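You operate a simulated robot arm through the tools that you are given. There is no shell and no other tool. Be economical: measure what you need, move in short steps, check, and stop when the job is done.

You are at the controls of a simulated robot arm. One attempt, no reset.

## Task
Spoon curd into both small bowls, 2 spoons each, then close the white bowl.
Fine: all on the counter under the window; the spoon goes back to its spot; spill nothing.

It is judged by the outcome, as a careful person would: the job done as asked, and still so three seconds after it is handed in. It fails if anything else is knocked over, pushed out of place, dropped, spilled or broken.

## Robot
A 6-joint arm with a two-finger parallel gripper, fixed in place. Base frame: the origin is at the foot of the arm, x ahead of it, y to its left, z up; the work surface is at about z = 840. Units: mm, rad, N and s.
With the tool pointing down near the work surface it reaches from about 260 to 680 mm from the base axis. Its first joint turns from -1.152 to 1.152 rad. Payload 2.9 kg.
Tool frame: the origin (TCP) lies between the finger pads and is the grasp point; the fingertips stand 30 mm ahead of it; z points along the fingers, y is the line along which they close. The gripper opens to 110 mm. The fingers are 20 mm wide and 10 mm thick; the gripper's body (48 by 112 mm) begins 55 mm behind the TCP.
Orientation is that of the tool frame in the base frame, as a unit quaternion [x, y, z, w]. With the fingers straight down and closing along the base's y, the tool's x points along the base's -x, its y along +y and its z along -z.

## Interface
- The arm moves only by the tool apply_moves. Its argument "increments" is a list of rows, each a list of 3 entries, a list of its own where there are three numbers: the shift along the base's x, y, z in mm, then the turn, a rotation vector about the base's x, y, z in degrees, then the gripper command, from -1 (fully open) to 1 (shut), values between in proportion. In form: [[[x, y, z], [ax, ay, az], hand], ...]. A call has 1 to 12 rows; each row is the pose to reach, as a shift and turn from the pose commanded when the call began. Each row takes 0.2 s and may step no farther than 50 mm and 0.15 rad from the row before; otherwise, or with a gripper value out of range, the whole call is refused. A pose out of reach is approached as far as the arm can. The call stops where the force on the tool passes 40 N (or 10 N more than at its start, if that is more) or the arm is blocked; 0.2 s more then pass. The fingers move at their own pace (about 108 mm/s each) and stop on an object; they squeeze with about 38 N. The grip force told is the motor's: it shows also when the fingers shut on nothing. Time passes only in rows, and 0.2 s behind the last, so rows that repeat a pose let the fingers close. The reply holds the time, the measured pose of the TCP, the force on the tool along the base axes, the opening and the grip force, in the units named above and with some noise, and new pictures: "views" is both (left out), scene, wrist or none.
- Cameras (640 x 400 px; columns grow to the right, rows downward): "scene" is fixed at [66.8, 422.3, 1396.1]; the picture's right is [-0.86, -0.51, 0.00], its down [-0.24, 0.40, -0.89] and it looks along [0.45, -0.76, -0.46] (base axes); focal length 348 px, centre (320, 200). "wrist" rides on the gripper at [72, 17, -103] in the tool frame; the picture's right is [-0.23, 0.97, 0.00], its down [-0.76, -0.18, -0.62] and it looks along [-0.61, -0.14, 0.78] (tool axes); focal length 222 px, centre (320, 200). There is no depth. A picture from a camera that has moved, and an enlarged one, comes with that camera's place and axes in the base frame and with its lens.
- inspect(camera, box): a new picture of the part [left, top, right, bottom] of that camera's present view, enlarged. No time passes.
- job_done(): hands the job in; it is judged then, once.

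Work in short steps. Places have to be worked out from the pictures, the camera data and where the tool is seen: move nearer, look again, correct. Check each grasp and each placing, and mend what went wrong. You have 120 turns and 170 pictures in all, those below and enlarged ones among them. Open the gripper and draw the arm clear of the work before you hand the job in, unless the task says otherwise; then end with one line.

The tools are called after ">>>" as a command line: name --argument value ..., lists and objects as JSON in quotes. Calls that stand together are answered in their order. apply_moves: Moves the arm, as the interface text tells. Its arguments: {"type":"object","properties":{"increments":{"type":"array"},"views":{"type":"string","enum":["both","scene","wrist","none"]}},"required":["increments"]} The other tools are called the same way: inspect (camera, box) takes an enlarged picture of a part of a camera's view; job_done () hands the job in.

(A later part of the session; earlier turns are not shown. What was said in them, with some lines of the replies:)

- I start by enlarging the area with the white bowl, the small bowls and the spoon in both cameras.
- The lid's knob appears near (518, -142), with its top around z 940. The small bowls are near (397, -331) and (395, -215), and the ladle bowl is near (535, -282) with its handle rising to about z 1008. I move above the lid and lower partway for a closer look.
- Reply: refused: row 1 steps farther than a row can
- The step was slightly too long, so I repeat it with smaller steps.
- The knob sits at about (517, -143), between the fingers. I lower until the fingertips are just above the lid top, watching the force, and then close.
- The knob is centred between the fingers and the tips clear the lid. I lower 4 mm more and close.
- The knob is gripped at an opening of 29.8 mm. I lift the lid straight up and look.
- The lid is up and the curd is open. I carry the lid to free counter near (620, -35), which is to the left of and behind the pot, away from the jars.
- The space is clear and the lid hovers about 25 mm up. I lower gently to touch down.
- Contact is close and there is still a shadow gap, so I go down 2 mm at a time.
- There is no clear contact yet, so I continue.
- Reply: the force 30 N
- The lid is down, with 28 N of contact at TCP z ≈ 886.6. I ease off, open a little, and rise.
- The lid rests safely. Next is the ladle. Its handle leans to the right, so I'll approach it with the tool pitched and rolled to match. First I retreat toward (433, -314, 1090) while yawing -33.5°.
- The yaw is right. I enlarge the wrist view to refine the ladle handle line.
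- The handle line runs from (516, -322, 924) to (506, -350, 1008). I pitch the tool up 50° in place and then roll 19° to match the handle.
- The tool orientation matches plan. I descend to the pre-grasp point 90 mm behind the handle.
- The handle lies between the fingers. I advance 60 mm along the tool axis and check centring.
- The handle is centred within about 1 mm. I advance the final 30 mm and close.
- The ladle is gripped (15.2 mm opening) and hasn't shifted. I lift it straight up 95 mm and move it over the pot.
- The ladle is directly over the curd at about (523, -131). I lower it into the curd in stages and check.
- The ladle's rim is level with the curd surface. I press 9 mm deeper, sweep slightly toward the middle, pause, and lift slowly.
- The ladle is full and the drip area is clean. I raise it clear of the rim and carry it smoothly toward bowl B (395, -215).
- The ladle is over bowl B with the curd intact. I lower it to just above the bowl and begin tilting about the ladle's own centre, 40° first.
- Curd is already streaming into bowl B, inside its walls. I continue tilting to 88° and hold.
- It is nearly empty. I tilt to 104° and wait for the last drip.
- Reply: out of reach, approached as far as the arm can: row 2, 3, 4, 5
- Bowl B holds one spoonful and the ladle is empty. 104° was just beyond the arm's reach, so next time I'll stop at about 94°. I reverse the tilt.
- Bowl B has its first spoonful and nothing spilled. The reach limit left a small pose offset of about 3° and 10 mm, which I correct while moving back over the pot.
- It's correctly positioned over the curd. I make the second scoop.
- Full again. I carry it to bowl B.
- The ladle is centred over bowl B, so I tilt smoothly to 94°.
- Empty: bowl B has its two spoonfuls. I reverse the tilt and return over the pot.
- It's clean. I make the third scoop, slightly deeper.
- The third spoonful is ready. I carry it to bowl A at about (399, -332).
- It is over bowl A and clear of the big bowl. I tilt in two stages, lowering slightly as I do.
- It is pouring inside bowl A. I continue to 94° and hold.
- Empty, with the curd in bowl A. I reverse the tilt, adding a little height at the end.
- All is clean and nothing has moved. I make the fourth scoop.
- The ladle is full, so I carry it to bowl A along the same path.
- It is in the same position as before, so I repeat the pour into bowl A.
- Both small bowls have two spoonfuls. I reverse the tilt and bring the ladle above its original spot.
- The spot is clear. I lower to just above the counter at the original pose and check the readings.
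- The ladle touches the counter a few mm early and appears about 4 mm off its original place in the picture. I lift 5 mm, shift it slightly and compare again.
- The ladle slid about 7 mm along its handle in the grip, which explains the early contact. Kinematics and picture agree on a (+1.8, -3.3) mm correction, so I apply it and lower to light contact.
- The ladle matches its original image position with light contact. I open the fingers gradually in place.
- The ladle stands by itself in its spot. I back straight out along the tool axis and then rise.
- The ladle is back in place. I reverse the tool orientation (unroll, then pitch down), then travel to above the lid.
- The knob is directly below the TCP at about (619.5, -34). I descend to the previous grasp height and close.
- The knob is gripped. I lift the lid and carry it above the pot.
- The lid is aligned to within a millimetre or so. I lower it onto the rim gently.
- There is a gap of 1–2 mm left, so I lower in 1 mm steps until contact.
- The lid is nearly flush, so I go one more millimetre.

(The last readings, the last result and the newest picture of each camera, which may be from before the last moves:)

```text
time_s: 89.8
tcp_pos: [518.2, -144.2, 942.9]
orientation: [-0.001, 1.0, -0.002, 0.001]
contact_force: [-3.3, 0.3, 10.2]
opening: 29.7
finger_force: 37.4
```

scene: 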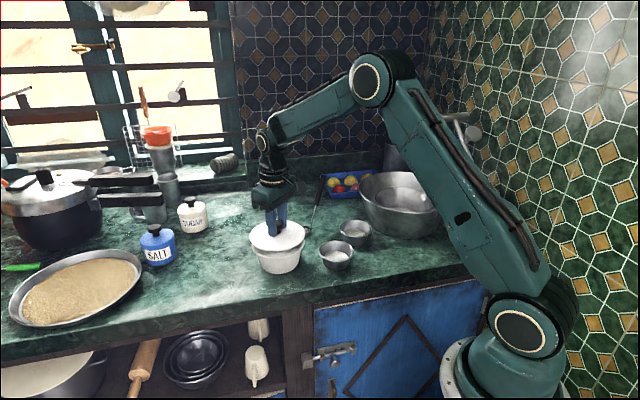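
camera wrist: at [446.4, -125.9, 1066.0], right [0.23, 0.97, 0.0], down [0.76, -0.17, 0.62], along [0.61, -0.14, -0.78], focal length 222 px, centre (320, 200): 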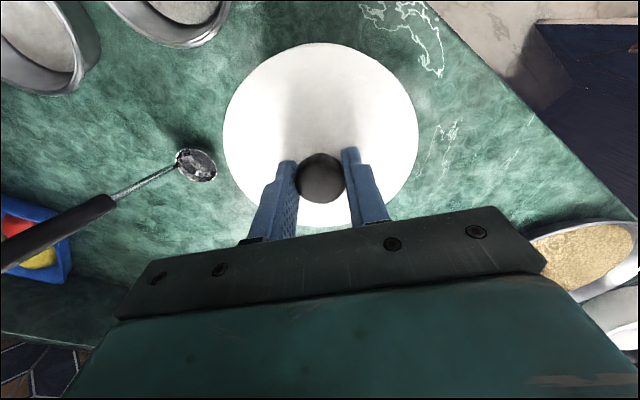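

There is 10 N of contact, so the lid is seated. I ease off, open, and rise.

>>> apply_moves --increments '[[[0, 0, 1], [0, 0, 0], 1], [[0, 0, 1], [0, 0, 0], 0.3], [[0, 0, 1], [0, 0, 0], 0.0], [[0, 0, 20], [0, 0, 0], 0.0], [[0, 0, 60], [0, 0, 0], -0.3], [[0, 0, 105], [0, 0, 0], -1], [[0, 0, 150], [0, 0, 0], -1], [[-20, -20, 190], [0, 0, 0], -1], [[-50, -45, 215], [0, 0, 0], -1]]'

>>> inspect --camera "scene" --box '[190, 160, 390, 290]'

>>> inspect --camera "scene" --box '[240, 210, 320, 280]'

```text
time_s: 91.8
tcp_pos: [466.3, -189.5, 1157.3]
orientation: [-0.001, 1.0, -0.002, 0.0]
contact_force: [0.7, 0.5, -0.6]
opening: 109.9
finger_force: 0.2
camera wrist: at [395.0, -172.7, 1259.6], right [0.23, 0.97, 0.0], down [0.76, -0.18, 0.62], along [0.61, -0.14, -0.78], focal length 222 px, centre (320, 200)
```

scene: 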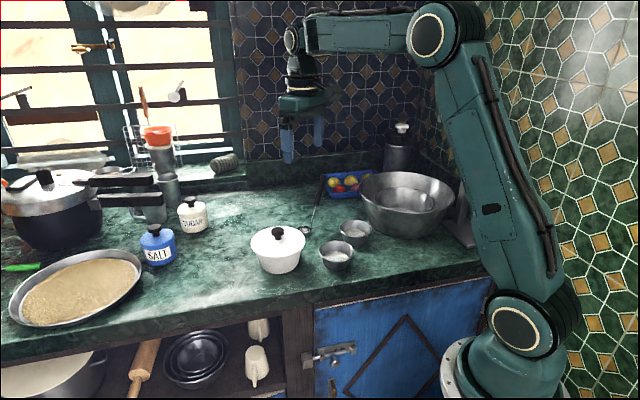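
wrist: 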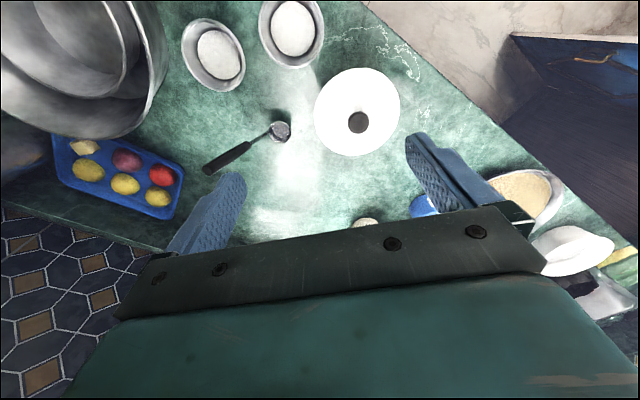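

```text
3.08 times, centred on (290, 225) of scene
camera zoom: at [66.8, 422.3, 1396.1], right [-0.86, -0.51, 0.0], down [-0.24, 0.4, -0.89], along [0.45, -0.76, -0.46], focal length 1072 px, centre (412, 123)
```

zoom: 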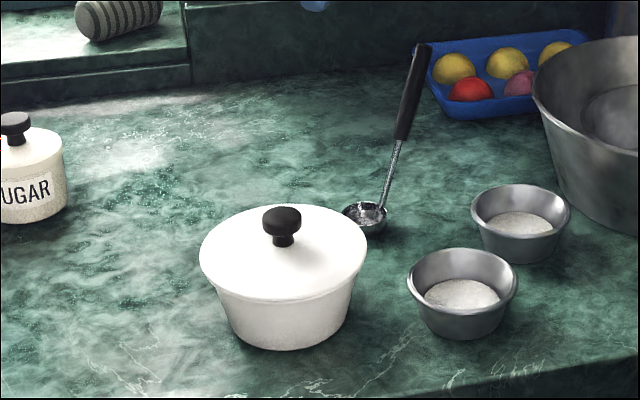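

```text
5.71 times, centred on (280, 245) of scene
camera zoom: at [66.8, 422.3, 1396.1], right [-0.86, -0.51, 0.0], down [-0.24, 0.4, -0.89], along [0.45, -0.76, -0.46], focal length 1991 px, centre (549, -57)
```

zoom: 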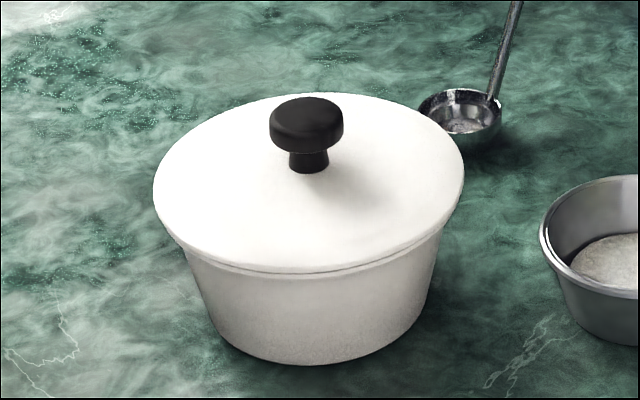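

The lid is seated, both small bowls hold two spoonfuls, the ladle stands in its spot, there are no spills, and the arm is clear with the gripper open. I hand it in.

>>> job_done

```text
The job is handed in.
```

Both small bowls have two spoonfuls of curd, the white bowl is closed, and the spoon is back in its spot; I saw no spills.
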